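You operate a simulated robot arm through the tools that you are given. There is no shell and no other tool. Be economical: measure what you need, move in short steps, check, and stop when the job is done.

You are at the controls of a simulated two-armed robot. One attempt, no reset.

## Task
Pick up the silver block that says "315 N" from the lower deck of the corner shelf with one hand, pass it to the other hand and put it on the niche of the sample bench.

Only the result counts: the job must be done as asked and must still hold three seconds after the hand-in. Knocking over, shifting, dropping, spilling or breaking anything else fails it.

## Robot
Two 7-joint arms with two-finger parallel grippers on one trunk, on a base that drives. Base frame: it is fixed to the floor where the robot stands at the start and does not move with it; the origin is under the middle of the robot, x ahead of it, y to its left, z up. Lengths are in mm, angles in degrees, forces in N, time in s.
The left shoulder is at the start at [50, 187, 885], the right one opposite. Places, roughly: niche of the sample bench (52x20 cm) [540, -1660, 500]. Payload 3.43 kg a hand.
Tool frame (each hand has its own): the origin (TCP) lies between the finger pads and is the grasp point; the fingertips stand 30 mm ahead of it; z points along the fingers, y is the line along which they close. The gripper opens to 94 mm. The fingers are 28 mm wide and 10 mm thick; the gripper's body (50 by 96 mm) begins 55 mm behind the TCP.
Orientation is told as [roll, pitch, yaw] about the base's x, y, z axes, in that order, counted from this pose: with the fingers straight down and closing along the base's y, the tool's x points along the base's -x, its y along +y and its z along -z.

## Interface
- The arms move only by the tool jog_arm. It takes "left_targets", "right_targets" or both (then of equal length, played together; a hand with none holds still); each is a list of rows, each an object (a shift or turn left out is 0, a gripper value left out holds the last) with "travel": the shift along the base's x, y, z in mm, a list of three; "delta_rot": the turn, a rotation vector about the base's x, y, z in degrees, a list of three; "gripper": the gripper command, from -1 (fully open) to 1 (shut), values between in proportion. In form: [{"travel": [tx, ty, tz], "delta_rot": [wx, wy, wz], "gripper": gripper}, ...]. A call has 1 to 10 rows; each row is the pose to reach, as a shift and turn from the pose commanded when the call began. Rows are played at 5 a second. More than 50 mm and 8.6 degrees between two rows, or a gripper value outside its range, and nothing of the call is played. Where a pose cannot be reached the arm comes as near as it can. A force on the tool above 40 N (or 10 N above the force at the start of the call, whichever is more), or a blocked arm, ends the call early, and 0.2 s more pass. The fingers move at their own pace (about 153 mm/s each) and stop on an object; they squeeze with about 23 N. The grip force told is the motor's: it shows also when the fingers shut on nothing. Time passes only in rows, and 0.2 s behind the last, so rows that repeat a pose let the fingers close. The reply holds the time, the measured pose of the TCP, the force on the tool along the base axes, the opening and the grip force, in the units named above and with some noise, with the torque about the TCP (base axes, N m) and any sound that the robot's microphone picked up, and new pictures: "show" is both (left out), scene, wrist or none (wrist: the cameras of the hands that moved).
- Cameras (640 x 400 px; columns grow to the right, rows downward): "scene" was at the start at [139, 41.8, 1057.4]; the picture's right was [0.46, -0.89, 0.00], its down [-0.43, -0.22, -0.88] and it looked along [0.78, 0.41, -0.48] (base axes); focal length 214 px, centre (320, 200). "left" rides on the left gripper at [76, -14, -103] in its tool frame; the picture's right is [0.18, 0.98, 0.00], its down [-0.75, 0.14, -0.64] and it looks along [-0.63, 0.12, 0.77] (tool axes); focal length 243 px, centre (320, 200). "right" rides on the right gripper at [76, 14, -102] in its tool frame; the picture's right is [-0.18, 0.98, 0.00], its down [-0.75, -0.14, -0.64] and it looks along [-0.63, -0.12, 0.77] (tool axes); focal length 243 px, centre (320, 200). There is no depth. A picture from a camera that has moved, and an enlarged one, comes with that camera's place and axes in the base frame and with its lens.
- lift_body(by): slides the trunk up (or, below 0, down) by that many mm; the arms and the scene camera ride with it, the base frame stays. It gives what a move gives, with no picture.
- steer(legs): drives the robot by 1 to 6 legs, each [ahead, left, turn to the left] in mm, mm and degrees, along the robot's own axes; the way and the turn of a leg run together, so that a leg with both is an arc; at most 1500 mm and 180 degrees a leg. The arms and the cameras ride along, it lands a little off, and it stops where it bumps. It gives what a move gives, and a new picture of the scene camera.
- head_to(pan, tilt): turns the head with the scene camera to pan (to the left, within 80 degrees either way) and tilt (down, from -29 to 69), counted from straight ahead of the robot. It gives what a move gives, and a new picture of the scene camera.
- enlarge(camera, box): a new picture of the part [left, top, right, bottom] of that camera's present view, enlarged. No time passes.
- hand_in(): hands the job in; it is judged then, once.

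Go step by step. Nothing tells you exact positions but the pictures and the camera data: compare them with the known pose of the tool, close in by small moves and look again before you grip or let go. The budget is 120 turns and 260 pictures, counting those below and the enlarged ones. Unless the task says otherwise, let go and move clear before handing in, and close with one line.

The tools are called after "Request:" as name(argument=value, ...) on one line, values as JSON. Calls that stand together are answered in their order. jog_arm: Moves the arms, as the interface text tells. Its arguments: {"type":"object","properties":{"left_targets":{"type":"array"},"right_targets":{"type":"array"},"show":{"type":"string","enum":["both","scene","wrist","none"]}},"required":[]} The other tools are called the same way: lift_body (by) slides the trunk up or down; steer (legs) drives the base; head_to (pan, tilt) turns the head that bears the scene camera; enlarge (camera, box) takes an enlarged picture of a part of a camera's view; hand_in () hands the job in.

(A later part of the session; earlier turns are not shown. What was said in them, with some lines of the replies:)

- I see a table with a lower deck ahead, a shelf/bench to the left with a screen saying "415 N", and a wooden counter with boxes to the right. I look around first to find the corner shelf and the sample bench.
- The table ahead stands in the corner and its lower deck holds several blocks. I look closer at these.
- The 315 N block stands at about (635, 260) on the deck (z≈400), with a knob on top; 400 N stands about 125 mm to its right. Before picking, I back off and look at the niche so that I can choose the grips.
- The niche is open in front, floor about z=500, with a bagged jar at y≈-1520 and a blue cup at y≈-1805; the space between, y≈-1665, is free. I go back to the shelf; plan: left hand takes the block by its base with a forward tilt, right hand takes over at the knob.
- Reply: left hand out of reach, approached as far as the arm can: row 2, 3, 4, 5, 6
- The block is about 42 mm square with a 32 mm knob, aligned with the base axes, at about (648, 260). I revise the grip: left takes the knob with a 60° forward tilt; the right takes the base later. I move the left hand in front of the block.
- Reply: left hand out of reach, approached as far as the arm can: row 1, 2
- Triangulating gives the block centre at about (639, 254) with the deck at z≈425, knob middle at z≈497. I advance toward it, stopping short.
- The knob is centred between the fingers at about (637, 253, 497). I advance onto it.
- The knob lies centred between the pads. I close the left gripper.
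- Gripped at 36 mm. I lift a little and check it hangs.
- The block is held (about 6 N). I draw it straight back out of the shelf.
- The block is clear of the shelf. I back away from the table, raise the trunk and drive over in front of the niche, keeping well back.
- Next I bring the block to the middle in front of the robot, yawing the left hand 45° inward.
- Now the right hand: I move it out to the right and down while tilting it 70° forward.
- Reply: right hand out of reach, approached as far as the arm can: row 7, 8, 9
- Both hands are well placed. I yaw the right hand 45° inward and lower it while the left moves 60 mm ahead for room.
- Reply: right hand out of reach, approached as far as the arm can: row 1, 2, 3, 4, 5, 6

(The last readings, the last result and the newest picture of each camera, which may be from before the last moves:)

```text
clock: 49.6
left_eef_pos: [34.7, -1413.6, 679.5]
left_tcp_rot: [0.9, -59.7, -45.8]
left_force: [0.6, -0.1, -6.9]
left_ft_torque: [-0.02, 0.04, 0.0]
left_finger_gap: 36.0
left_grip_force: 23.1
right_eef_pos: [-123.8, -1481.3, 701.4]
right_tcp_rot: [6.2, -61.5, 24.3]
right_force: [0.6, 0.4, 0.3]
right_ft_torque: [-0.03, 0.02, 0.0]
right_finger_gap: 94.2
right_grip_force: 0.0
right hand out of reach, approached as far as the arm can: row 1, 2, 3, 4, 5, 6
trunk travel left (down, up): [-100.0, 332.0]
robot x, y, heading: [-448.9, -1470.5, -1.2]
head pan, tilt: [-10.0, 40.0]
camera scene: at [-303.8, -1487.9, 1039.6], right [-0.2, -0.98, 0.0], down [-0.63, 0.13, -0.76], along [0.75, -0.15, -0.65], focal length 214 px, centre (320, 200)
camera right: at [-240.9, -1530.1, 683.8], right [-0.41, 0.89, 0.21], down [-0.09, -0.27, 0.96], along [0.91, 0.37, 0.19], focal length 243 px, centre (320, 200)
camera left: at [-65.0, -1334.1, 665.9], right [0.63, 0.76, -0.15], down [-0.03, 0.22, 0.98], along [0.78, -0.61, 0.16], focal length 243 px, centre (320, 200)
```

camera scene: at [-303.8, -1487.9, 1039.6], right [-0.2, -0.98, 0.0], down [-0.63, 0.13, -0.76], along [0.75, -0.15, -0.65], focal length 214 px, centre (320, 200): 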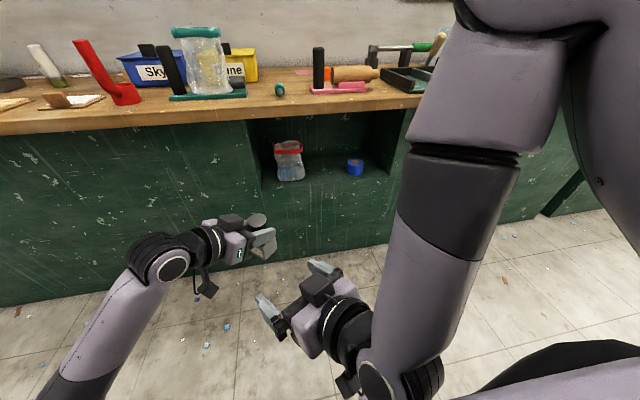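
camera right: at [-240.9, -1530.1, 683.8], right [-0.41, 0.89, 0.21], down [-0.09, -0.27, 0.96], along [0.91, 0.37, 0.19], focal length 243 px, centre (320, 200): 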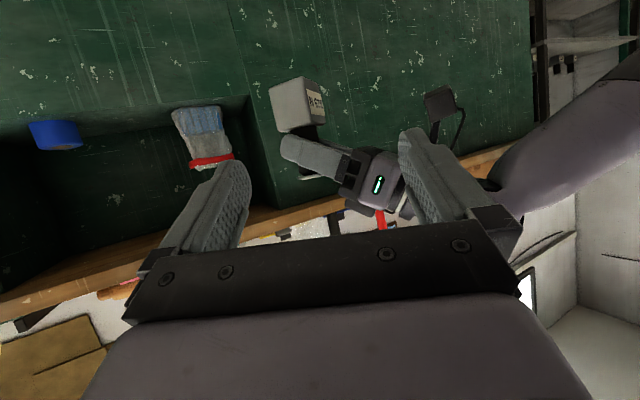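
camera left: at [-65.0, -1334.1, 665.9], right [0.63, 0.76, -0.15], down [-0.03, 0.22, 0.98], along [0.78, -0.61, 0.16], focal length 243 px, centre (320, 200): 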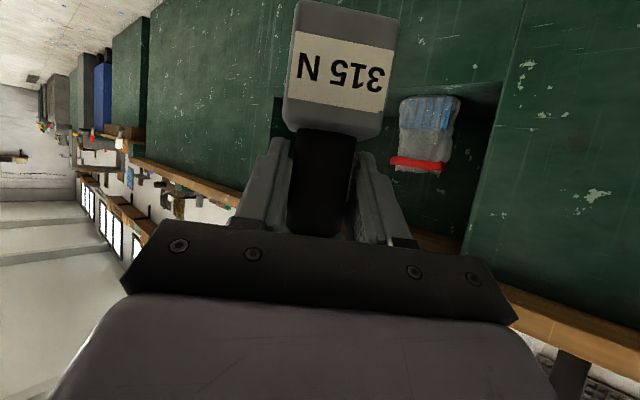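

The right arm can't make the 45° yaw there. I undo that and let the left hand take more of the yaw instead.

Request:
jog_arm(right_targets=[{"travel": [16, -25, 15], "delta_rot": [0, 0, -4]}, {"travel": [32, -50, 30], "delta_rot": [0, 0, -8]}, {"travel": [48, -75, 45], "delta_rot": [0, 0, -12]}, {"travel": [64, -100, 60], "delta_rot": [0, 0, -16]}, {"travel": [80, -125, 75], "delta_rot": [0, 0, -20]}, {"travel": [94, -147, 87], "delta_rot": [0, 0, -24]}], left_targets=[{"travel": [0, 0, 0], "delta_rot": [0, 0, -7]}, {"travel": [0, 0, 0], "delta_rot": [0, 0, -14]}, {"travel": [0, 0, 0], "delta_rot": [0, 0, -21]}, {"travel": [0, 0, 0], "delta_rot": [0, 0, -28]}, {"travel": [0, 0, 0], "delta_rot": [0, 0, -36]}, {"travel": [0, 0, 0], "delta_rot": [0, 0, -44]}])

```text
clock: 51.0
left_eef_pos: [34.3, -1413.6, 682.0]
left_tcp_rot: [1.3, -59.9, -90.2]
left_force: [-1.1, 0.2, -5.8]
left_ft_torque: [0.02, 0.03, 0.04]
left_finger_gap: 36.0
left_grip_force: 22.9
right_eef_pos: [-29.0, -1626.7, 790.5]
right_tcp_rot: [6.8, -61.8, -0.3]
right_force: [-0.1, -0.6, 0.3]
right_ft_torque: [0.01, 0.04, 0.01]
right_finger_gap: 94.1
right_grip_force: 0.0
right hand out of reach, approached as far as the arm can: row 1, 2, 3, 4, 5
trunk travel left (down, up): [-100.0, 332.0]
robot x, y, heading: [-445.8, -1468.8, -1.3]
head pan, tilt: [-10.0, 40.0]
camera scene: at [-305.4, -1487.7, 1040.3], right [-0.2, -0.98, 0.0], down [-0.63, 0.13, -0.77], along [0.75, -0.15, -0.64], focal length 214 px, centre (320, 200)
camera right: at [-156.0, -1624.0, 772.8], right [-0.01, 0.98, 0.22], down [-0.19, -0.22, 0.96], along [0.98, -0.03, 0.19], focal length 243 px, centre (320, 200)
camera left: at [17.5, -1286.9, 667.8], right [0.98, 0.11, -0.15], down [0.13, 0.18, 0.98], along [0.13, -0.98, 0.16], focal length 243 px, centre (320, 200)
```

scene: 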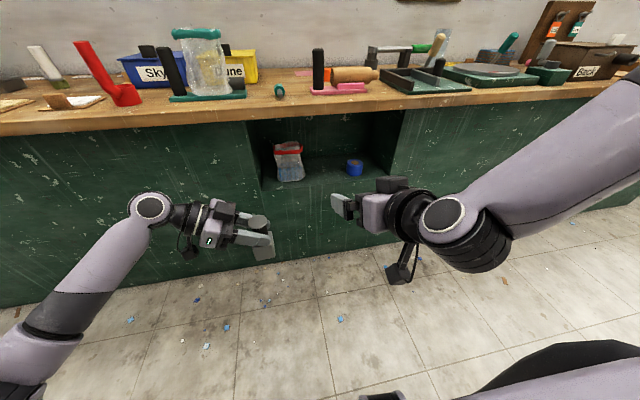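
right: 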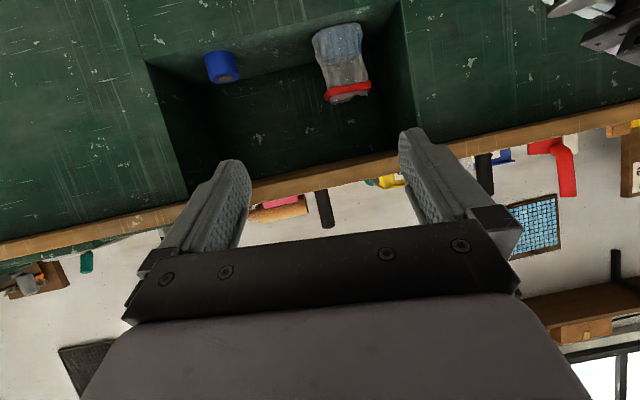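
left: 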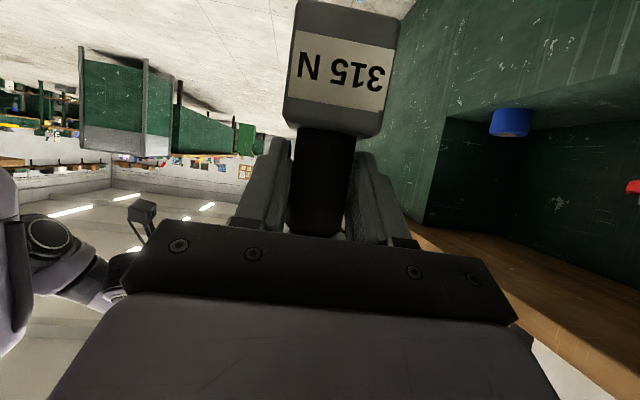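

The left hand holds the block with a 90° yaw and the right points ahead, so the hands are perpendicular as wanted. I bring the block over to about (100, -1560) and square up the right hand.

Request:
jog_arm(left_targets=[{"travel": [16, -36, 0]}, {"travel": [33, -73, 0]}, {"travel": [50, -110, 0]}, {"travel": [66, -146, 0]}, {"travel": [66, -146, 0]}], right_targets=[{"travel": [3, 0, 0], "delta_rot": [-0.6, -2, -1.6]}, {"travel": [6, 0, 0], "delta_rot": [-1.2, -4, -3.2]}, {"travel": [9, 0, 0], "delta_rot": [-1.7, -6, -4.8]}, {"travel": [12, 0, 0], "delta_rot": [-2.3, -8, -6.4]}, {"travel": [12, 0, 0], "delta_rot": [-2.3, -8, -6.4]}])

```text
clock: 52.2
left_eef_pos: [100.5, -1560.7, 681.0]
left_tcp_rot: [1.0, -59.8, -89.8]
left_force: [0.0, -0.1, -5.5]
left_ft_torque: [0.01, 0.01, 0.0]
left_finger_gap: 35.9
left_grip_force: 22.6
right_eef_pos: [-19.4, -1628.9, 789.9]
right_tcp_rot: [1.8, -69.8, -2.1]
right_force: [-0.1, -0.6, 0.0]
right_ft_torque: [0.03, 0.02, 0.04]
right_finger_gap: 94.1
right_grip_force: 0.0
trunk travel left (down, up): [-100.0, 332.0]
robot x, y, heading: [-447.8, -1469.6, -1.1]
head pan, tilt: [-10.0, 40.0]
camera scene: at [-305.3, -1488.1, 1040.3], right [-0.2, -0.98, 0.0], down [-0.63, 0.13, -0.77], along [0.75, -0.15, -0.64], focal length 214 px, centre (320, 200)
camera right: at [-141.9, -1611.7, 754.4], right [0.07, 0.98, 0.18], down [-0.34, -0.15, 0.93], along [0.94, -0.13, 0.33], focal length 243 px, centre (320, 200)
camera left: at [83.6, -1433.5, 667.5], right [0.98, 0.11, -0.15], down [0.13, 0.18, 0.98], along [0.13, -0.98, 0.16], focal length 243 px, centre (320, 200)
```

scene: 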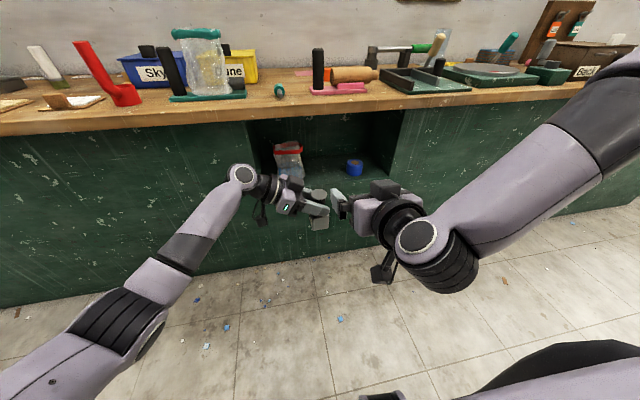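
right: 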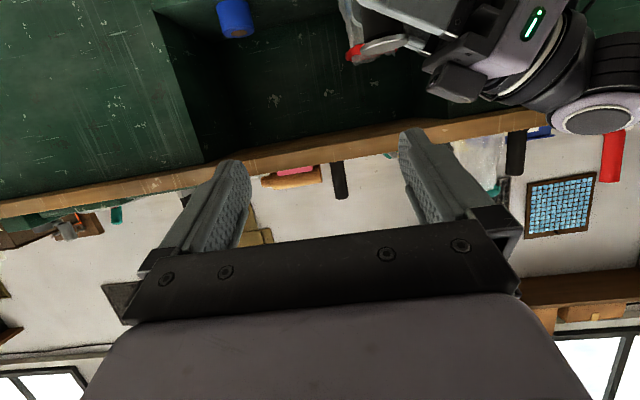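
left: 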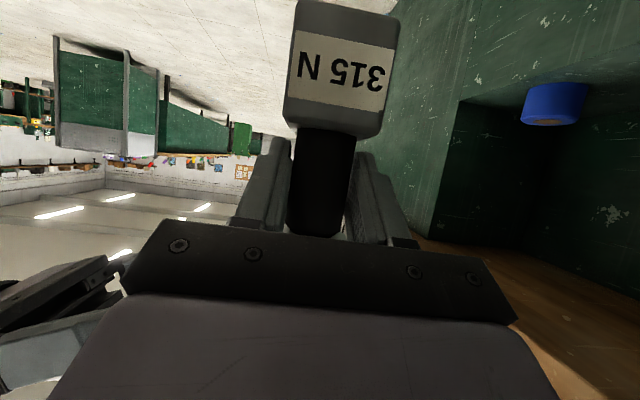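

Right hand goes to a pre-grasp point about 115 mm short of the base of the block.

Request:
jog_arm(right_targets=[{"travel": [0, 0, -40]}, {"travel": [0, 10, -80]}, {"travel": [4, 40, -105]}, {"travel": [7, 69, -112]}, {"travel": [7, 69, -112]}])

```text
clock: 53.4
left_eef_pos: [100.2, -1560.0, 681.8]
left_tcp_rot: [1.1, -60.0, -89.9]
left_force: [-0.1, -0.1, -6.1]
left_ft_torque: [0.05, 0.02, -0.03]
left_finger_gap: 35.9
left_grip_force: 22.9
right_eef_pos: [-13.5, -1559.6, 679.3]
right_tcp_rot: [1.7, -69.8, -2.2]
right_force: [0.0, 0.1, 0.1]
right_ft_torque: [0.01, 0.03, -0.02]
right_finger_gap: 94.0
right_grip_force: 0.1
trunk travel left (down, up): [-100.0, 332.0]
robot x, y, heading: [-443.1, -1468.1, -1.2]
head pan, tilt: [-10.0, 40.0]
camera scene: at [-305.2, -1488.0, 1040.3], right [-0.2, -0.98, 0.0], down [-0.63, 0.13, -0.77], along [0.75, -0.15, -0.64], focal length 214 px, centre (320, 200)
camera right: at [-135.7, -1541.7, 642.8], right [0.07, 0.98, 0.18], down [-0.34, -0.15, 0.93], along [0.94, -0.13, 0.33], focal length 243 px, centre (320, 200)
```

scene: 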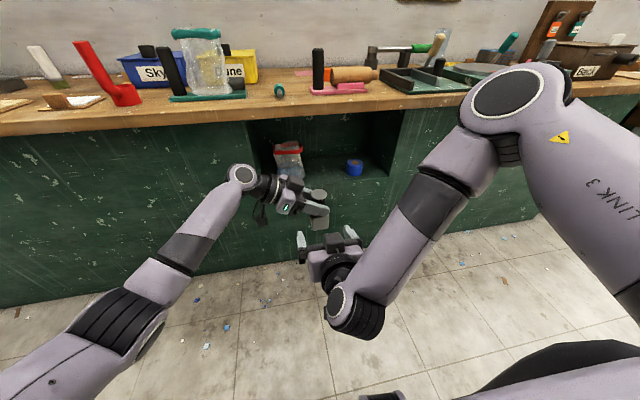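
right: 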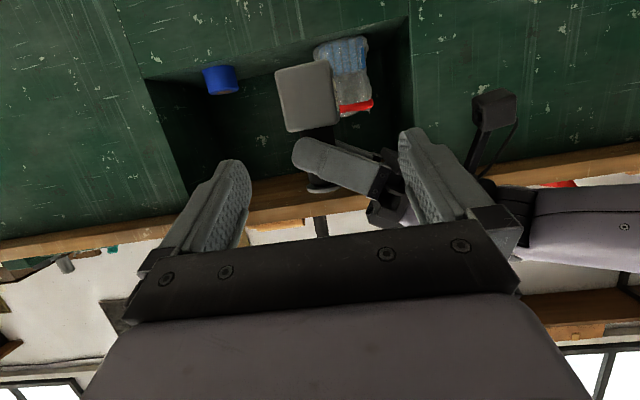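

The base's face is seen centred near (76, -1566, 630). I close in along the tool direction, stopping partway.

Request:
jog_arm(right_targets=[{"travel": [25, -5, -11]}, {"travel": [50, -5, -22]}, {"travel": [65, -5, -29]}])

Request:
enlarge(camera="scene", box=[260, 160, 388, 240])

```text
clock: 54.2
left_eef_pos: [100.8, -1560.6, 682.3]
left_tcp_rot: [1.1, -59.9, -89.9]
left_force: [-0.8, -0.3, -5.4]
left_ft_torque: [0.03, -0.01, 0.01]
left_finger_gap: 36.3
left_grip_force: 22.9
right_eef_pos: [51.8, -1563.6, 649.8]
right_tcp_rot: [1.8, -69.8, -2.2]
right_force: [0.6, -0.6, -0.8]
right_ft_torque: [0.01, -0.03, 0.02]
right_finger_gap: 94.0
right_grip_force: 0.0
trunk travel left (down, up): [-100.0, 332.0]
robot x, y, heading: [-443.5, -1467.1, -1.2]
head pan, tilt: [-10.0, 40.0]
camera scene: at [-305.3, -1488.0, 1040.3], right [-0.2, -0.98, 0.0], down [-0.63, 0.13, -0.77], along [0.75, -0.15, -0.64], focal length 214 px, centre (320, 200)
camera right: at [-70.0, -1547.1, 613.8], right [0.07, 0.98, 0.18], down [-0.34, -0.15, 0.93], along [0.94, -0.13, 0.33], focal length 243 px, centre (320, 200)
```

scene: 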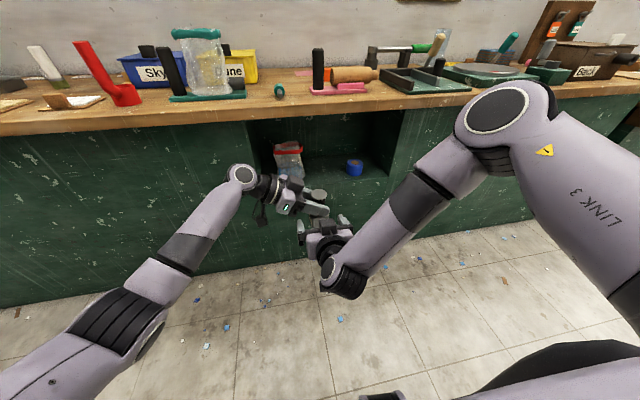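
right: 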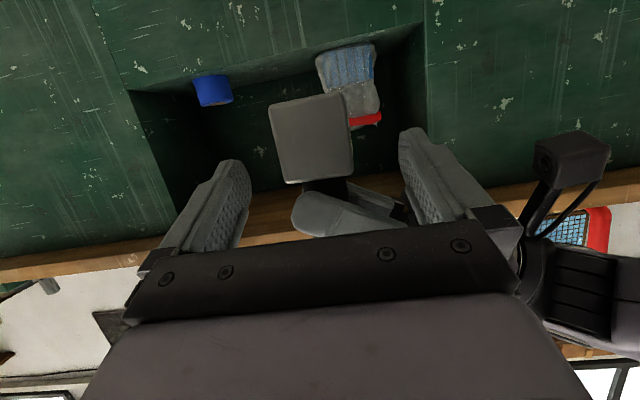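

```text
5.00 times, centred on (324, 200) of scene
camera zoom: at [-305.3, -1488.0, 1040.3], right [-0.2, -0.98, 0.0], down [-0.63, 0.13, -0.77], along [0.75, -0.15, -0.64], focal length 1072 px, centre (300, 200)
```

zoom: 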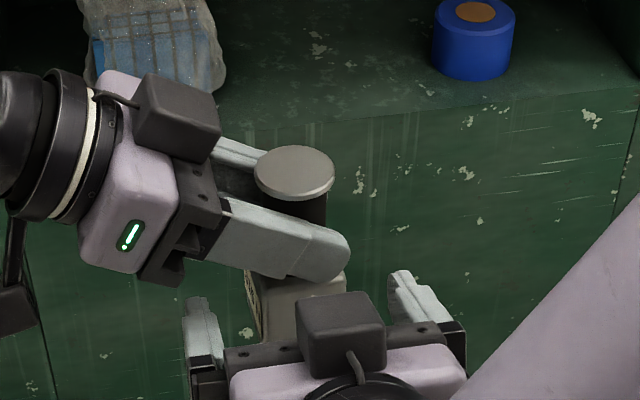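

The base spans z≈604–652 and is centred at y≈-1565. I make the final approach so the pads sit at the base's middle.

Request:
jog_arm(right_targets=[{"travel": [16, -1.5, -6]}, {"travel": [32, -1.5, -12]}, {"travel": [47, -1.5, -17]}])

Request:
enlarge(camera="scene", box=[260, 160, 388, 240])

```text
clock: 55.0
left_eef_pos: [100.6, -1559.5, 681.1]
left_tcp_rot: [1.0, -59.9, -89.8]
left_force: [-0.3, 0.1, -6.2]
left_ft_torque: [0.05, -0.03, 0.0]
left_finger_gap: 35.7
left_grip_force: 23.1
right_eef_pos: [98.7, -1565.3, 632.0]
right_tcp_rot: [1.8, -69.8, -2.2]
right_force: [-0.7, -0.5, 0.0]
right_ft_torque: [-0.02, -0.03, -0.02]
right_finger_gap: 93.9
right_grip_force: 0.1
trunk travel left (down, up): [-100.0, 332.0]
robot x, y, heading: [-446.9, -1470.0, -1.1]
head pan, tilt: [-10.0, 40.0]
camera scene: at [-305.3, -1488.0, 1040.3], right [-0.2, -0.98, 0.0], down [-0.63, 0.13, -0.77], along [0.75, -0.15, -0.64], focal length 214 px, centre (320, 200)
camera right: at [-23.5, -1548.7, 596.1], right [0.07, 0.98, 0.18], down [-0.34, -0.15, 0.93], along [0.94, -0.13, 0.33], focal length 243 px, centre (320, 200)
```

scene: 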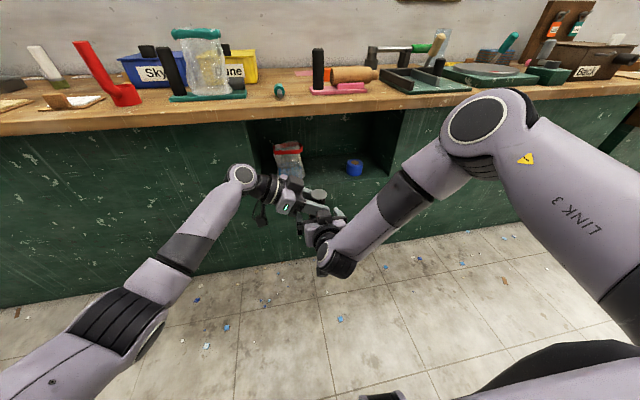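
right: 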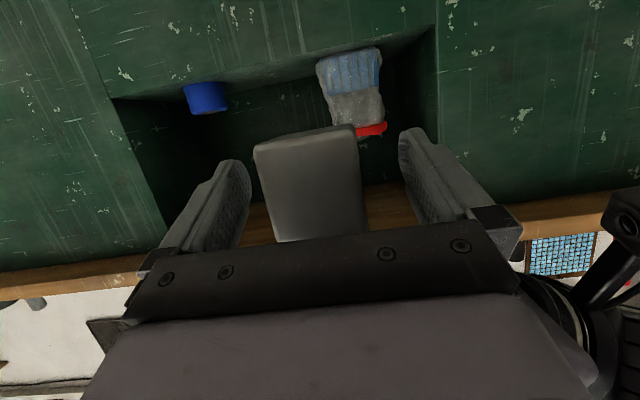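

```text
5.00 times, centred on (324, 200) of scene
camera zoom: at [-305.3, -1488.0, 1040.3], right [-0.2, -0.98, 0.0], down [-0.63, 0.13, -0.77], along [0.75, -0.15, -0.64], focal length 1072 px, centre (300, 200)
```

zoom: 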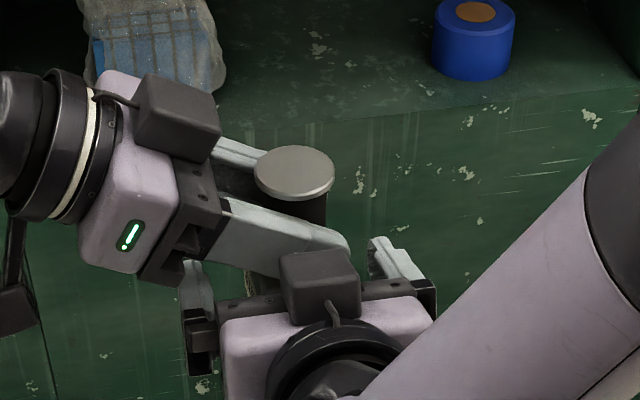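

The base lies well between the right pads with no contact. I close the right gripper.

Request:
jog_arm(right_targets=[{"gripper": 1}, {"gripper": 1}, {"gripper": 1}, {"gripper": 1}], show="wrist")

```text
clock: 56.0
left_eef_pos: [100.2, -1560.2, 681.1]
left_tcp_rot: [1.1, -59.9, -89.9]
left_force: [-3.1, 6.6, -2.5]
left_ft_torque: [0.34, 0.01, -0.46]
left_finger_gap: 35.8
left_grip_force: 23.1
right_eef_pos: [99.2, -1566.3, 630.9]
right_tcp_rot: [1.7, -69.8, -2.1]
right_force: [2.9, -6.6, -0.2]
right_ft_torque: [0.01, 0.08, 0.45]
right_finger_gap: 51.8
right_grip_force: 22.7
trunk travel left (down, up): [-100.0, 332.0]
robot x, y, heading: [-448.8, -1470.6, -1.3]
head pan, tilt: [-10.0, 40.0]
camera right: at [-23.5, -1549.2, 596.1], right [0.07, 0.98, 0.18], down [-0.34, -0.15, 0.93], along [0.94, -0.13, 0.33], focal length 243 px, centre (320, 200)
```

right: 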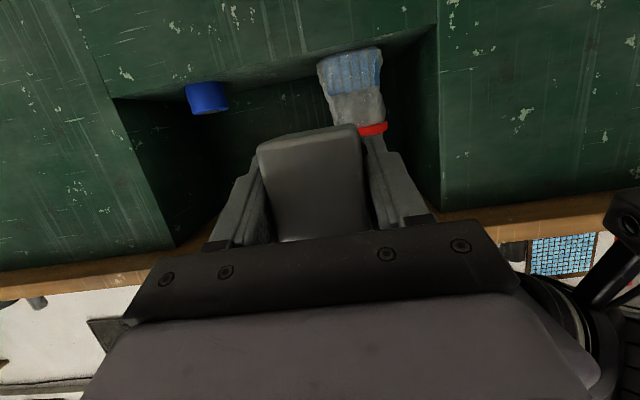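

The right holds the base too. I open the left fingers partly (to about 53 mm, clear of the right hand's housing).

Request:
jog_arm(left_targets=[{"gripper": 0.1}, {"gripper": -0.12}, {"gripper": -0.12}])

Request:
enlarge(camera="scene", box=[276, 170, 356, 220])

```text
clock: 56.8
left_eef_pos: [100.5, -1560.5, 681.6]
left_tcp_rot: [1.1, -60.0, -89.9]
left_force: [-0.8, 0.0, -0.3]
left_ft_torque: [0.0, 0.01, 0.0]
left_finger_gap: 52.9
left_grip_force: 0.1
right_eef_pos: [98.4, -1566.1, 631.1]
right_tcp_rot: [1.8, -69.9, -2.1]
right_force: [-0.5, 0.8, -6.9]
right_ft_torque: [0.0, 0.0, -0.03]
right_finger_gap: 50.5
right_grip_force: 23.1
trunk travel left (down, up): [-100.0, 332.0]
robot x, y, heading: [-447.7, -1467.8, -1.2]
head pan, tilt: [-10.0, 40.0]
camera scene: at [-305.2, -1488.0, 1040.3], right [-0.2, -0.98, 0.0], down [-0.63, 0.13, -0.77], along [0.75, -0.15, -0.64], focal length 214 px, centre (320, 200)
camera left: at [83.4, -1433.5, 667.7], right [0.98, 0.11, -0.15], down [0.13, 0.18, 0.97], along [0.13, -0.98, 0.16], focal length 243 px, centre (320, 200)
```

scene: 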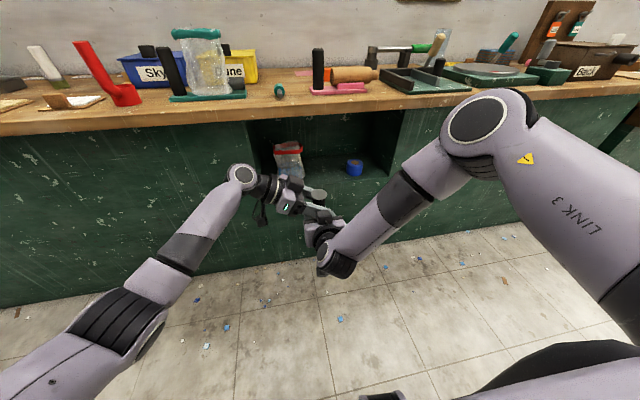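
left: 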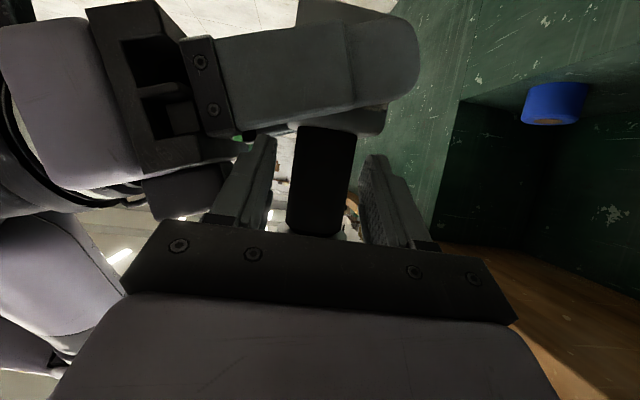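

```text
8.00 times, centred on (316, 195) of scene
camera zoom: at [-305.2, -1488.0, 1040.3], right [-0.2, -0.98, 0.0], down [-0.63, 0.13, -0.77], along [0.75, -0.15, -0.64], focal length 1716 px, centre (352, 240)
```

zoom: 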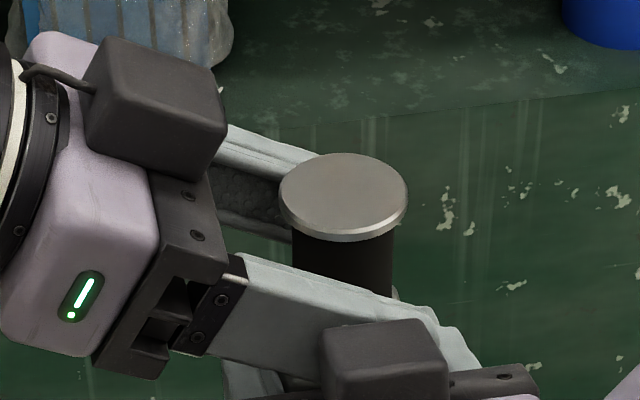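

The right hand carries the weight and the left is free. I slide the left hand back along its own axis, centring it 2 mm first.

Request:
jog_arm(left_targets=[{"travel": [2, 0, 0]}, {"travel": [2, 26, 15]}, {"travel": [2, 61, 35]}, {"travel": [2, 100, 58]}, {"travel": [2, 140, 80]}])

```text
clock: 58.0
left_eef_pos: [102.5, -1419.3, 762.3]
left_tcp_rot: [1.1, -59.8, -89.9]
left_force: [-0.1, 0.0, 0.0]
left_ft_torque: [-0.03, -0.01, -0.01]
left_finger_gap: 52.8
left_grip_force: 0.1
right_eef_pos: [99.2, -1565.7, 633.0]
right_tcp_rot: [1.7, -69.9, -2.1]
right_force: [0.6, 0.4, -6.1]
right_ft_torque: [-0.01, 0.02, -0.05]
right_finger_gap: 50.4
right_grip_force: 23.1
trunk travel left (down, up): [-100.0, 332.0]
robot x, y, heading: [-448.4, -1470.2, -1.4]
head pan, tilt: [-10.0, 40.0]
camera scene: at [-305.2, -1488.1, 1040.2], right [-0.2, -0.98, 0.0], down [-0.63, 0.13, -0.77], along [0.75, -0.15, -0.64], focal length 214 px, centre (320, 200)
camera left: at [85.4, -1292.7, 748.9], right [0.98, 0.11, -0.15], down [0.13, 0.18, 0.98], along [0.13, -0.98, 0.16], focal length 243 px, centre (320, 200)
```

scene: 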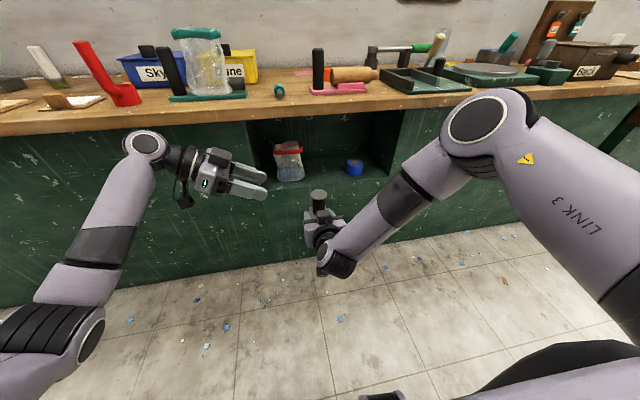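
left: 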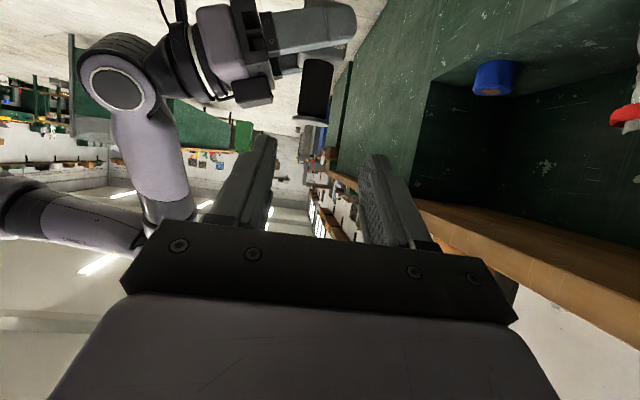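

Handover is done. I tuck the left hand back to the left of the robot.

Request:
jog_arm(left_targets=[{"travel": [-17, 19, 0], "delta_rot": [0, 0, 8.4]}, {"travel": [-34, 38, 0], "delta_rot": [0, 0, 16.8]}, {"travel": [-51, 57, 0], "delta_rot": [0, 0, 25.2]}, {"travel": [-68, 76, 0], "delta_rot": [0, 0, 33.6]}, {"travel": [-85, 95, 0], "delta_rot": [0, 0, 42]}, {"travel": [-102, 114, 0], "delta_rot": [0, 0, 50.4]}, {"travel": [-119, 133, 0], "delta_rot": [0, 0, 58.8]}, {"travel": [-136, 152, 0], "delta_rot": [0, 0, 67.2]}, {"travel": [-153, 171, 0], "delta_rot": [0, 0, 75.6]}, {"travel": [-170, 190, 0], "delta_rot": [0, 0, 84]}], show="none")

Request:
head_to(pan=-20, tilt=35)

Request:
enlarge(camera="scene", box=[160, 80, 352, 200])

```text
clock: 60.2
left_eef_pos: [-9.8, -1229.3, 755.5]
left_tcp_rot: [1.2, -59.9, -5.8]
left_force: [1.3, 0.4, -1.0]
left_ft_torque: [0.0, 0.0, -0.02]
left_finger_gap: 52.6
left_grip_force: 0.1
left hand out of reach, approached as far as the arm can: row 8, 9, 10
right_eef_pos: [99.7, -1565.0, 631.9]
right_tcp_rot: [1.8, -69.8, -2.1]
right_force: [-0.1, 0.1, -5.8]
right_ft_torque: [-0.01, -0.03, -0.02]
right_finger_gap: 50.4
right_grip_force: 23.0
trunk travel left (down, up): [-100.0, 332.0]
robot x, y, heading: [-444.7, -1472.9, -1.4]
head pan, tilt: [-10.0, 40.0]
```

```text
clock: 61.0
left_eef_pos: [-9.0, -1227.7, 755.8]
left_tcp_rot: [1.3, -59.9, -6.0]
left_force: [0.3, -0.5, -0.2]
left_ft_torque: [-0.02, 0.02, -0.03]
left_finger_gap: 52.6
left_grip_force: 0.0
right_eef_pos: [98.3, -1565.9, 631.0]
right_tcp_rot: [1.9, -69.7, -2.0]
right_force: [-0.4, 0.0, -6.1]
right_ft_torque: [-0.01, 0.02, 0.01]
right_finger_gap: 50.4
right_grip_force: 22.9
trunk travel left (down, up): [-100.0, 332.0]
robot x, y, heading: [-451.0, -1467.5, -1.3]
head pan, tilt: [-20.0, 35.0]
camera scene: at [-306.6, -1503.3, 1047.8], right [-0.36, -0.93, 0.0], down [-0.54, 0.21, -0.82], along [0.76, -0.3, -0.57], focal length 214 px, centre (320, 200)
```

scene: 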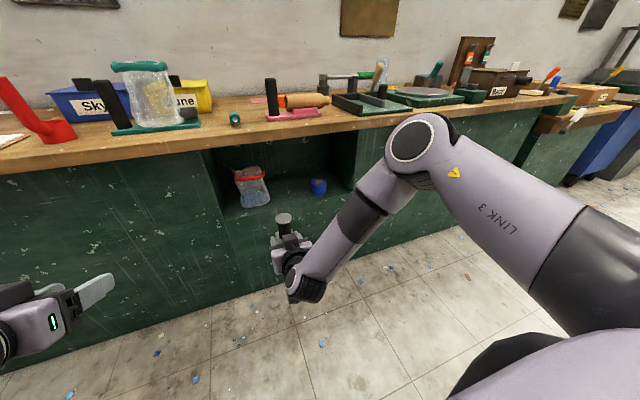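

```text
3.33 times, centred on (256, 140) of scene
camera zoom: at [-306.6, -1503.3, 1047.8], right [-0.36, -0.93, 0.0], down [-0.54, 0.21, -0.82], along [0.76, -0.3, -0.57], focal length 715 px, centre (533, 400)
```

zoom: 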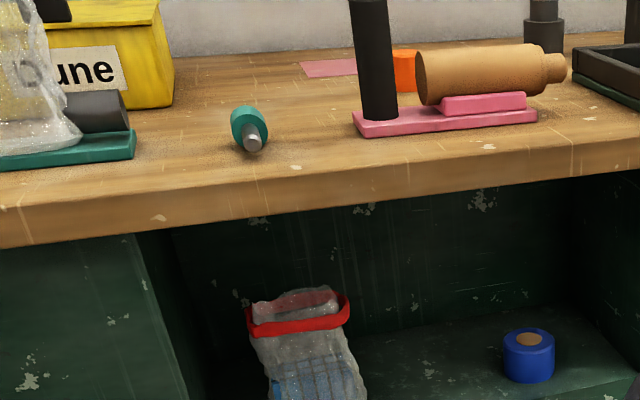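

Left hand is tucked. I drive right 100 mm and ahead 250 mm so the block stands right in front of the niche.

Request:
steer(legs=[[0, -100, 1.3], [250, 0, 0]])

Request:
enlarge(camera="scene", box=[160, 120, 400, 270])

```text
clock: 63.5
left_eef_pos: [234.6, -1320.9, 756.5]
left_tcp_rot: [1.2, -59.9, -4.7]
left_force: [-0.2, -1.3, -1.1]
left_ft_torque: [0.0, -0.03, 0.01]
left_finger_gap: 52.5
left_grip_force: 0.1
right_eef_pos: [349.6, -1653.7, 632.4]
right_tcp_rot: [1.8, -69.7, -0.9]
right_force: [0.9, 0.2, -6.7]
right_ft_torque: [-0.01, 0.01, 0.04]
right_finger_gap: 50.3
right_grip_force: 23.2
trunk travel left (down, up): [-100.0, 332.0]
robot x, y, heading: [-195.8, -1566.9, -0.3]
head pan, tilt: [-20.0, 35.0]
camera scene: at [-57.1, -1600.4, 1047.8], right [-0.34, -0.94, 0.0], down [-0.54, 0.2, -0.82], along [0.77, -0.28, -0.57], focal length 214 px, centre (320, 200)
```

scene: 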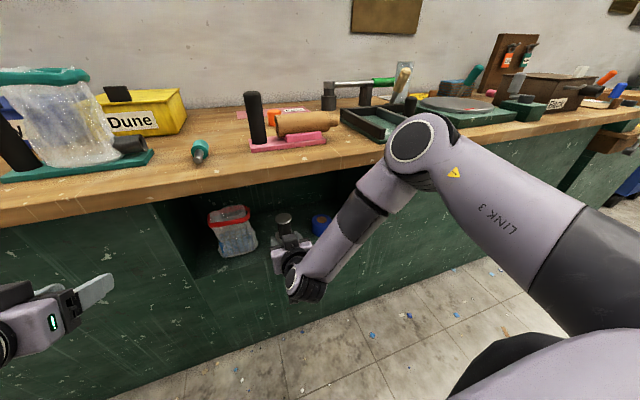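

```text
2.67 times, centred on (280, 195) of scene
camera zoom: at [-57.1, -1600.4, 1047.8], right [-0.34, -0.94, 0.0], down [-0.54, 0.2, -0.82], along [0.77, -0.28, -0.57], focal length 572 px, centre (427, 213)
```

zoom: 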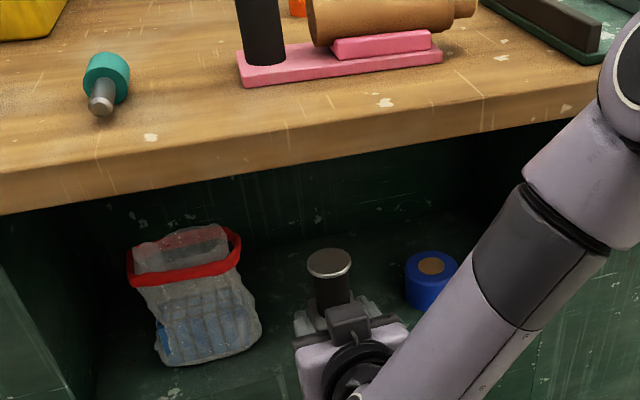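

The free floor of the niche is between y≈-1576 and -1771. I guide the block in to about (500, -1672), still about 30 mm above the floor.

Request:
jog_arm(right_targets=[{"travel": [10, -10, -30]}, {"travel": [40, -18, -60]}, {"travel": [75, -18, -68]}, {"travel": [110, -18, -68]}, {"travel": [152, -18, -68]}])

Request:
enlarge(camera="scene", box=[180, 160, 372, 280])

```text
clock: 64.7
left_eef_pos: [234.0, -1319.2, 755.0]
left_tcp_rot: [1.2, -59.9, -4.8]
left_force: [0.1, -0.4, -0.2]
left_ft_torque: [-0.02, 0.01, -0.01]
left_finger_gap: 52.5
left_grip_force: 0.1
right_eef_pos: [506.1, -1664.2, 566.3]
right_tcp_rot: [1.3, -69.2, -0.7]
right_force: [1.0, 0.7, -6.4]
right_ft_torque: [-0.01, 0.02, -0.01]
right_finger_gap: 50.5
right_grip_force: 22.6
right hand out of reach, approached as far as the arm can: row 1, 2, 3, 4, 5
trunk travel left (down, up): [-100.0, 332.0]
robot x, y, heading: [-195.0, -1569.1, -0.1]
head pan, tilt: [-20.0, 35.0]
camera scene: at [-56.9, -1600.5, 1047.8], right [-0.34, -0.94, 0.0], down [-0.54, 0.2, -0.82], along [0.77, -0.28, -0.57], focal length 214 px, centre (320, 200)
camera right: at [383.1, -1649.7, 531.0], right [0.06, 0.98, 0.18], down [-0.33, -0.15, 0.93], along [0.94, -0.11, 0.32], focal length 243 px, centre (320, 200)
```

scene: 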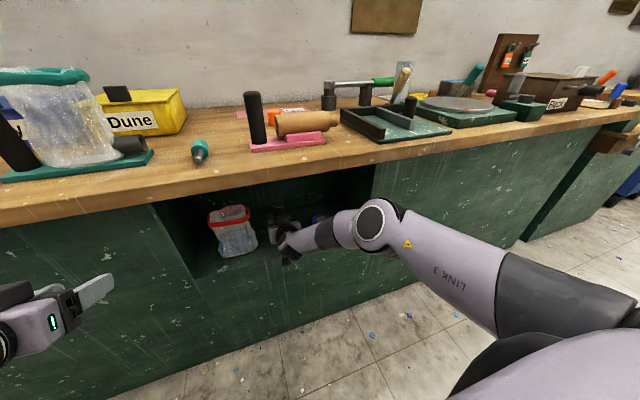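
right: 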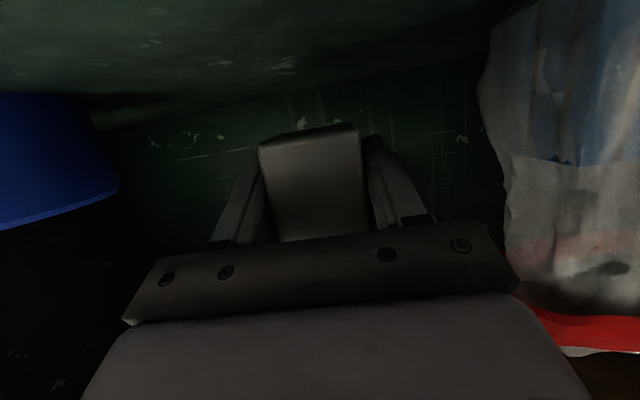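

```text
3.33 times, centred on (276, 220) of scene
camera zoom: at [-56.9, -1600.5, 1047.8], right [-0.34, -0.94, 0.0], down [-0.54, 0.2, -0.82], along [0.77, -0.28, -0.57], focal length 715 px, centre (467, 133)
```

zoom: 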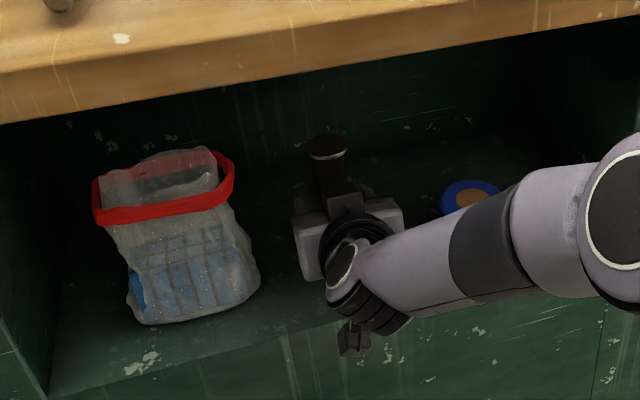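

The block is inside the niche, clear of jar and cup, with its bottom at z≈538. I lower it with the trunk, in small steps.

Request:
lift_body(by=-22)

Request:
jog_arm(right_targets=[{"travel": [0, 0, 0]}])

```text
clock: 65.4
left_eef_pos: [233.4, -1320.4, 733.3]
left_tcp_rot: [1.1, -59.9, -4.8]
left_force: [-0.1, -0.1, 0.1]
left_ft_torque: [-0.03, 0.01, 0.01]
left_finger_gap: 52.5
left_grip_force: 0.1
right_eef_pos: [506.2, -1664.5, 545.1]
right_tcp_rot: [1.4, -69.4, -0.8]
right_force: [-0.7, -0.3, -5.9]
right_ft_torque: [0.01, 0.0, 0.03]
right_finger_gap: 50.2
right_grip_force: 23.4
trunk travel left (down, up): [-78.0, 354.0]
robot x, y, heading: [-201.5, -1568.9, 0.2]
head pan, tilt: [-20.0, 35.0]
```

```text
clock: 65.8
left_eef_pos: [234.5, -1320.3, 733.3]
left_tcp_rot: [1.2, -59.9, -4.8]
left_force: [0.9, -0.1, 0.7]
left_ft_torque: [0.0, 0.01, 0.04]
left_finger_gap: 52.8
left_grip_force: 0.1
right_eef_pos: [506.0, -1664.1, 545.6]
right_tcp_rot: [1.4, -69.4, -0.9]
right_force: [-0.3, 0.4, -6.0]
right_ft_torque: [0.02, 0.01, -0.03]
right_finger_gap: 50.3
right_grip_force: 22.8
trunk travel left (down, up): [-78.0, 354.0]
robot x, y, heading: [-199.6, -1569.2, -0.5]
head pan, tilt: [-20.0, 35.0]
camera scene: at [-56.9, -1600.4, 1025.8], right [-0.34, -0.94, 0.0], down [-0.54, 0.2, -0.82], along [0.77, -0.28, -0.57], focal length 214 px, centre (320, 200)
camera right: at [383.9, -1649.9, 510.0], right [0.06, 0.98, 0.18], down [-0.34, -0.15, 0.93], along [0.94, -0.11, 0.32], focal length 243 px, centre (320, 200)
```

scene: 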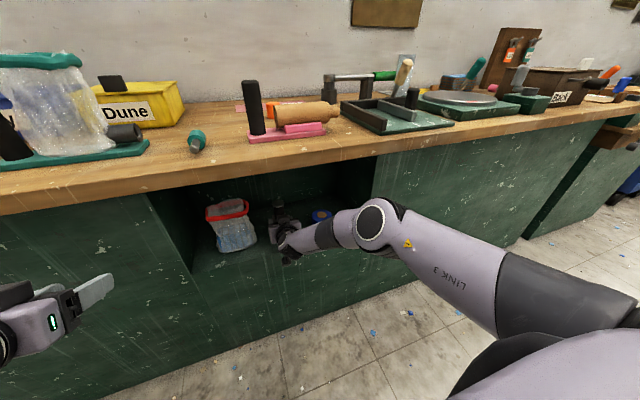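
right: 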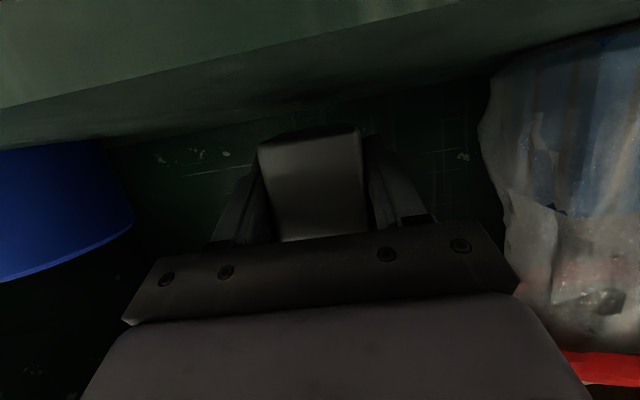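

Request:
lift_body(by=-11)

Request:
lift_body(by=-4)

```text
clock: 66.4
left_eef_pos: [234.4, -1320.4, 723.8]
left_tcp_rot: [1.1, -59.9, -4.8]
left_force: [0.9, 0.5, -0.1]
left_ft_torque: [-0.01, -0.03, -0.01]
left_finger_gap: 52.7
left_grip_force: 0.0
right_eef_pos: [505.2, -1665.1, 534.3]
right_tcp_rot: [1.5, -69.4, -0.8]
right_force: [-0.3, 0.1, -5.8]
right_ft_torque: [-0.01, 0.02, 0.0]
right_finger_gap: 50.2
right_grip_force: 23.3
trunk travel left (down, up): [-67.0, 365.0]
robot x, y, heading: [-201.1, -1569.7, 0.1]
head pan, tilt: [-20.0, 35.0]
```

```text
clock: 66.9
left_eef_pos: [234.7, -1320.0, 718.6]
left_tcp_rot: [1.2, -59.9, -4.8]
left_force: [0.4, 0.1, 0.0]
left_ft_torque: [0.02, 0.01, -0.02]
left_finger_gap: 52.8
left_grip_force: 0.0
right_eef_pos: [507.1, -1664.1, 530.3]
right_tcp_rot: [1.3, -69.4, -0.9]
right_force: [0.5, -0.4, -4.8]
right_ft_torque: [-0.02, 0.05, 0.0]
right_finger_gap: 50.6
right_grip_force: 22.8
trunk travel left (down, up): [-63.0, 369.0]
robot x, y, heading: [-200.0, -1569.0, -0.4]
head pan, tilt: [-20.0, 35.0]
```

Request:
lift_body(by=-2)

Request:
jog_arm(right_targets=[{"travel": [0, 0, 0]}], show="wrist")

```text
clock: 67.4
left_eef_pos: [233.1, -1319.0, 717.3]
left_tcp_rot: [1.2, -59.9, -4.8]
left_force: [0.1, -0.2, 0.2]
left_ft_torque: [-0.02, 0.03, 0.02]
left_finger_gap: 52.7
left_grip_force: 0.2
right_eef_pos: [506.8, -1665.0, 530.2]
right_tcp_rot: [1.2, -69.7, -0.8]
right_force: [-1.5, 0.4, -1.6]
right_ft_torque: [-0.13, -0.09, -0.01]
right_finger_gap: 50.5
right_grip_force: 22.6
trunk travel left (down, up): [-61.0, 371.0]
robot x, y, heading: [-199.5, -1568.9, -0.1]
head pan, tilt: [-20.0, 35.0]
```

```text
clock: 67.8
left_eef_pos: [232.8, -1319.9, 717.1]
left_tcp_rot: [1.3, -60.1, -4.7]
left_force: [-0.1, 0.1, 0.1]
left_ft_torque: [0.0, 0.0, -0.02]
left_finger_gap: 52.5
left_grip_force: 0.1
right_eef_pos: [507.2, -1664.7, 529.6]
right_tcp_rot: [1.3, -69.6, -0.8]
right_force: [1.7, 0.2, 1.0]
right_ft_torque: [-0.12, -0.17, 0.0]
right_finger_gap: 50.4
right_grip_force: 22.8
trunk travel left (down, up): [-61.0, 371.0]
robot x, y, heading: [-197.1, -1571.1, -0.1]
head pan, tilt: [-20.0, 35.0]
camera right: at [384.5, -1650.0, 494.3], right [0.06, 0.98, 0.18], down [-0.34, -0.15, 0.93], along [0.94, -0.11, 0.32], focal length 243 px, centre (320, 200)
```

right: 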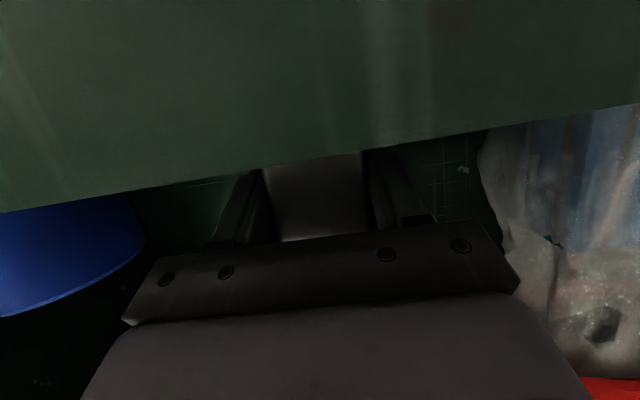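

The weight is now carried by the niche floor. I open the right fingers to about 75 mm.

Request:
jog_arm(right_targets=[{"gripper": 0.0}, {"gripper": -0.3}, {"gripper": -0.6}, {"gripper": -0.6}], show="both")

```text
clock: 68.8
left_eef_pos: [234.5, -1318.9, 716.8]
left_tcp_rot: [1.3, -60.0, -4.8]
left_force: [0.5, -0.9, 0.2]
left_ft_torque: [-0.02, -0.05, -0.01]
left_finger_gap: 52.6
left_grip_force: 0.2
right_eef_pos: [506.4, -1663.7, 530.3]
right_tcp_rot: [1.5, -69.5, -0.8]
right_force: [-0.5, -0.4, -0.1]
right_ft_torque: [0.03, 0.04, -0.01]
right_finger_gap: 75.2
right_grip_force: 0.0
trunk travel left (down, up): [-61.0, 371.0]
robot x, y, heading: [-200.1, -1567.7, -0.3]
head pan, tilt: [-20.0, 35.0]
camera scene: at [-57.4, -1600.3, 1008.9], right [-0.34, -0.94, 0.0], down [-0.54, 0.2, -0.82], along [0.77, -0.28, -0.57], focal length 214 px, centre (320, 200)
camera right: at [383.9, -1650.0, 493.5], right [0.06, 0.98, 0.18], down [-0.34, -0.15, 0.93], along [0.94, -0.11, 0.32], focal length 243 px, centre (320, 200)
```

scene: 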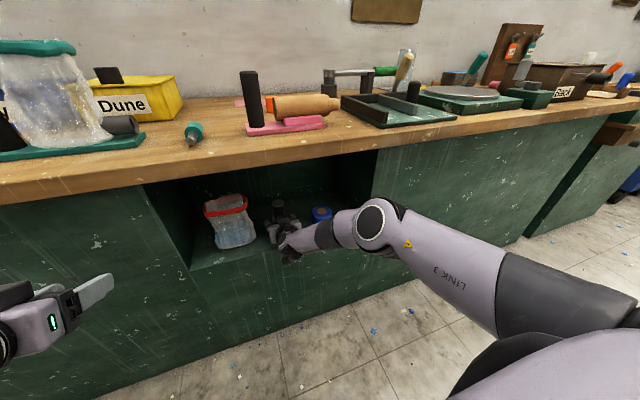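
right: 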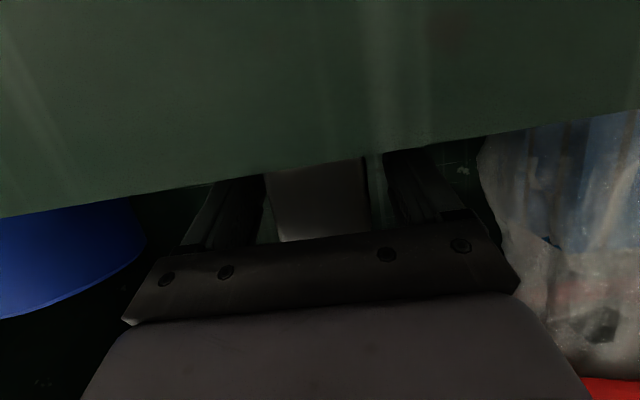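

The block stands free. I raise the hand by 4 mm and withdraw straight back by driving the robot backward.

Request:
lift_body(by=4)

Request:
steer(legs=[[-300, 0, 0]])

Request:
enlarge(camera="scene", box=[200, 100, 392, 220])

```text
clock: 69.4
left_eef_pos: [233.4, -1320.7, 721.6]
left_tcp_rot: [1.2, -60.0, -4.8]
left_force: [-0.9, 0.8, 0.4]
left_ft_torque: [-0.01, -0.02, 0.01]
left_finger_gap: 52.6
left_grip_force: 0.0
right_eef_pos: [507.1, -1664.9, 533.8]
right_tcp_rot: [1.4, -69.5, -0.8]
right_force: [0.2, -0.4, 0.5]
right_ft_torque: [-0.01, -0.03, -0.05]
right_finger_gap: 75.2
right_grip_force: 0.2
trunk travel left (down, up): [-65.0, 367.0]
robot x, y, heading: [-199.0, -1568.8, 0.2]
head pan, tilt: [-20.0, 35.0]
```

```text
clock: 71.4
left_eef_pos: [-63.7, -1319.7, 720.6]
left_tcp_rot: [1.2, -60.0, -4.7]
left_force: [-1.0, -0.4, -0.6]
left_ft_torque: [-0.03, -0.03, 0.0]
left_finger_gap: 52.7
left_grip_force: 0.0
right_eef_pos: [208.2, -1663.1, 532.3]
right_tcp_rot: [1.4, -69.6, -0.8]
right_force: [-0.4, -0.1, 0.5]
right_ft_torque: [0.03, 0.0, 0.0]
right_finger_gap: 75.3
right_grip_force: 0.1
trunk travel left (down, up): [-65.0, 367.0]
robot x, y, heading: [-492.6, -1570.8, -0.2]
head pan, tilt: [-20.0, 35.0]
camera scene: at [-355.3, -1599.7, 1012.9], right [-0.34, -0.94, 0.0], down [-0.54, 0.2, -0.82], along [0.77, -0.28, -0.57], focal length 214 px, centre (320, 200)
```

scene: 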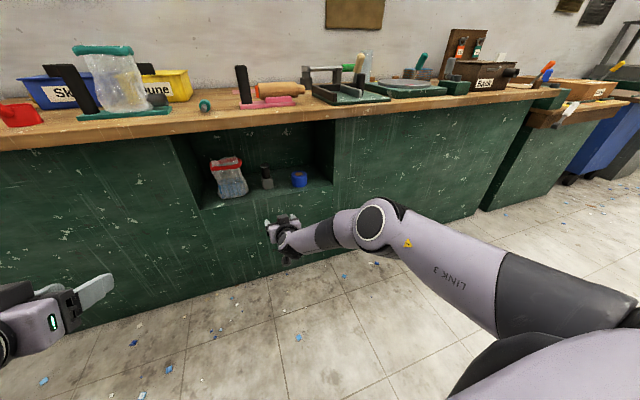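

```text
3.33 times, centred on (296, 160) of scene
camera zoom: at [-355.3, -1599.7, 1012.9], right [-0.34, -0.94, 0.0], down [-0.54, 0.2, -0.82], along [0.77, -0.28, -0.57], focal length 715 px, centre (400, 333)
```

zoom: 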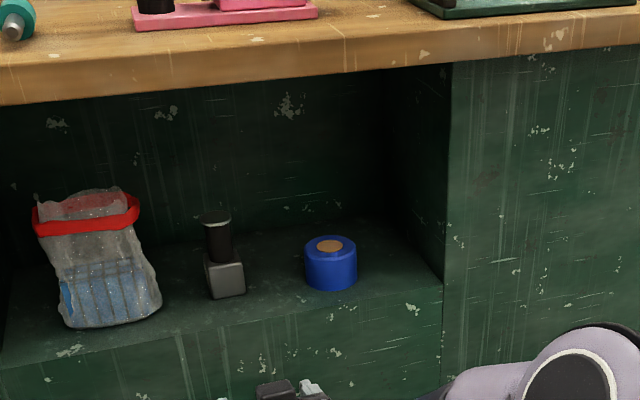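

The block stands upright in the niche between the jar and the cup, nothing else has moved, and both hands are clear. I hand in.

Request:
hand_in()

```text
The job is handed in.
```

The "315 N" block was picked up with the left hand, passed to the right hand, and now stands upright in the niche of the sample bench; the job is handed in.
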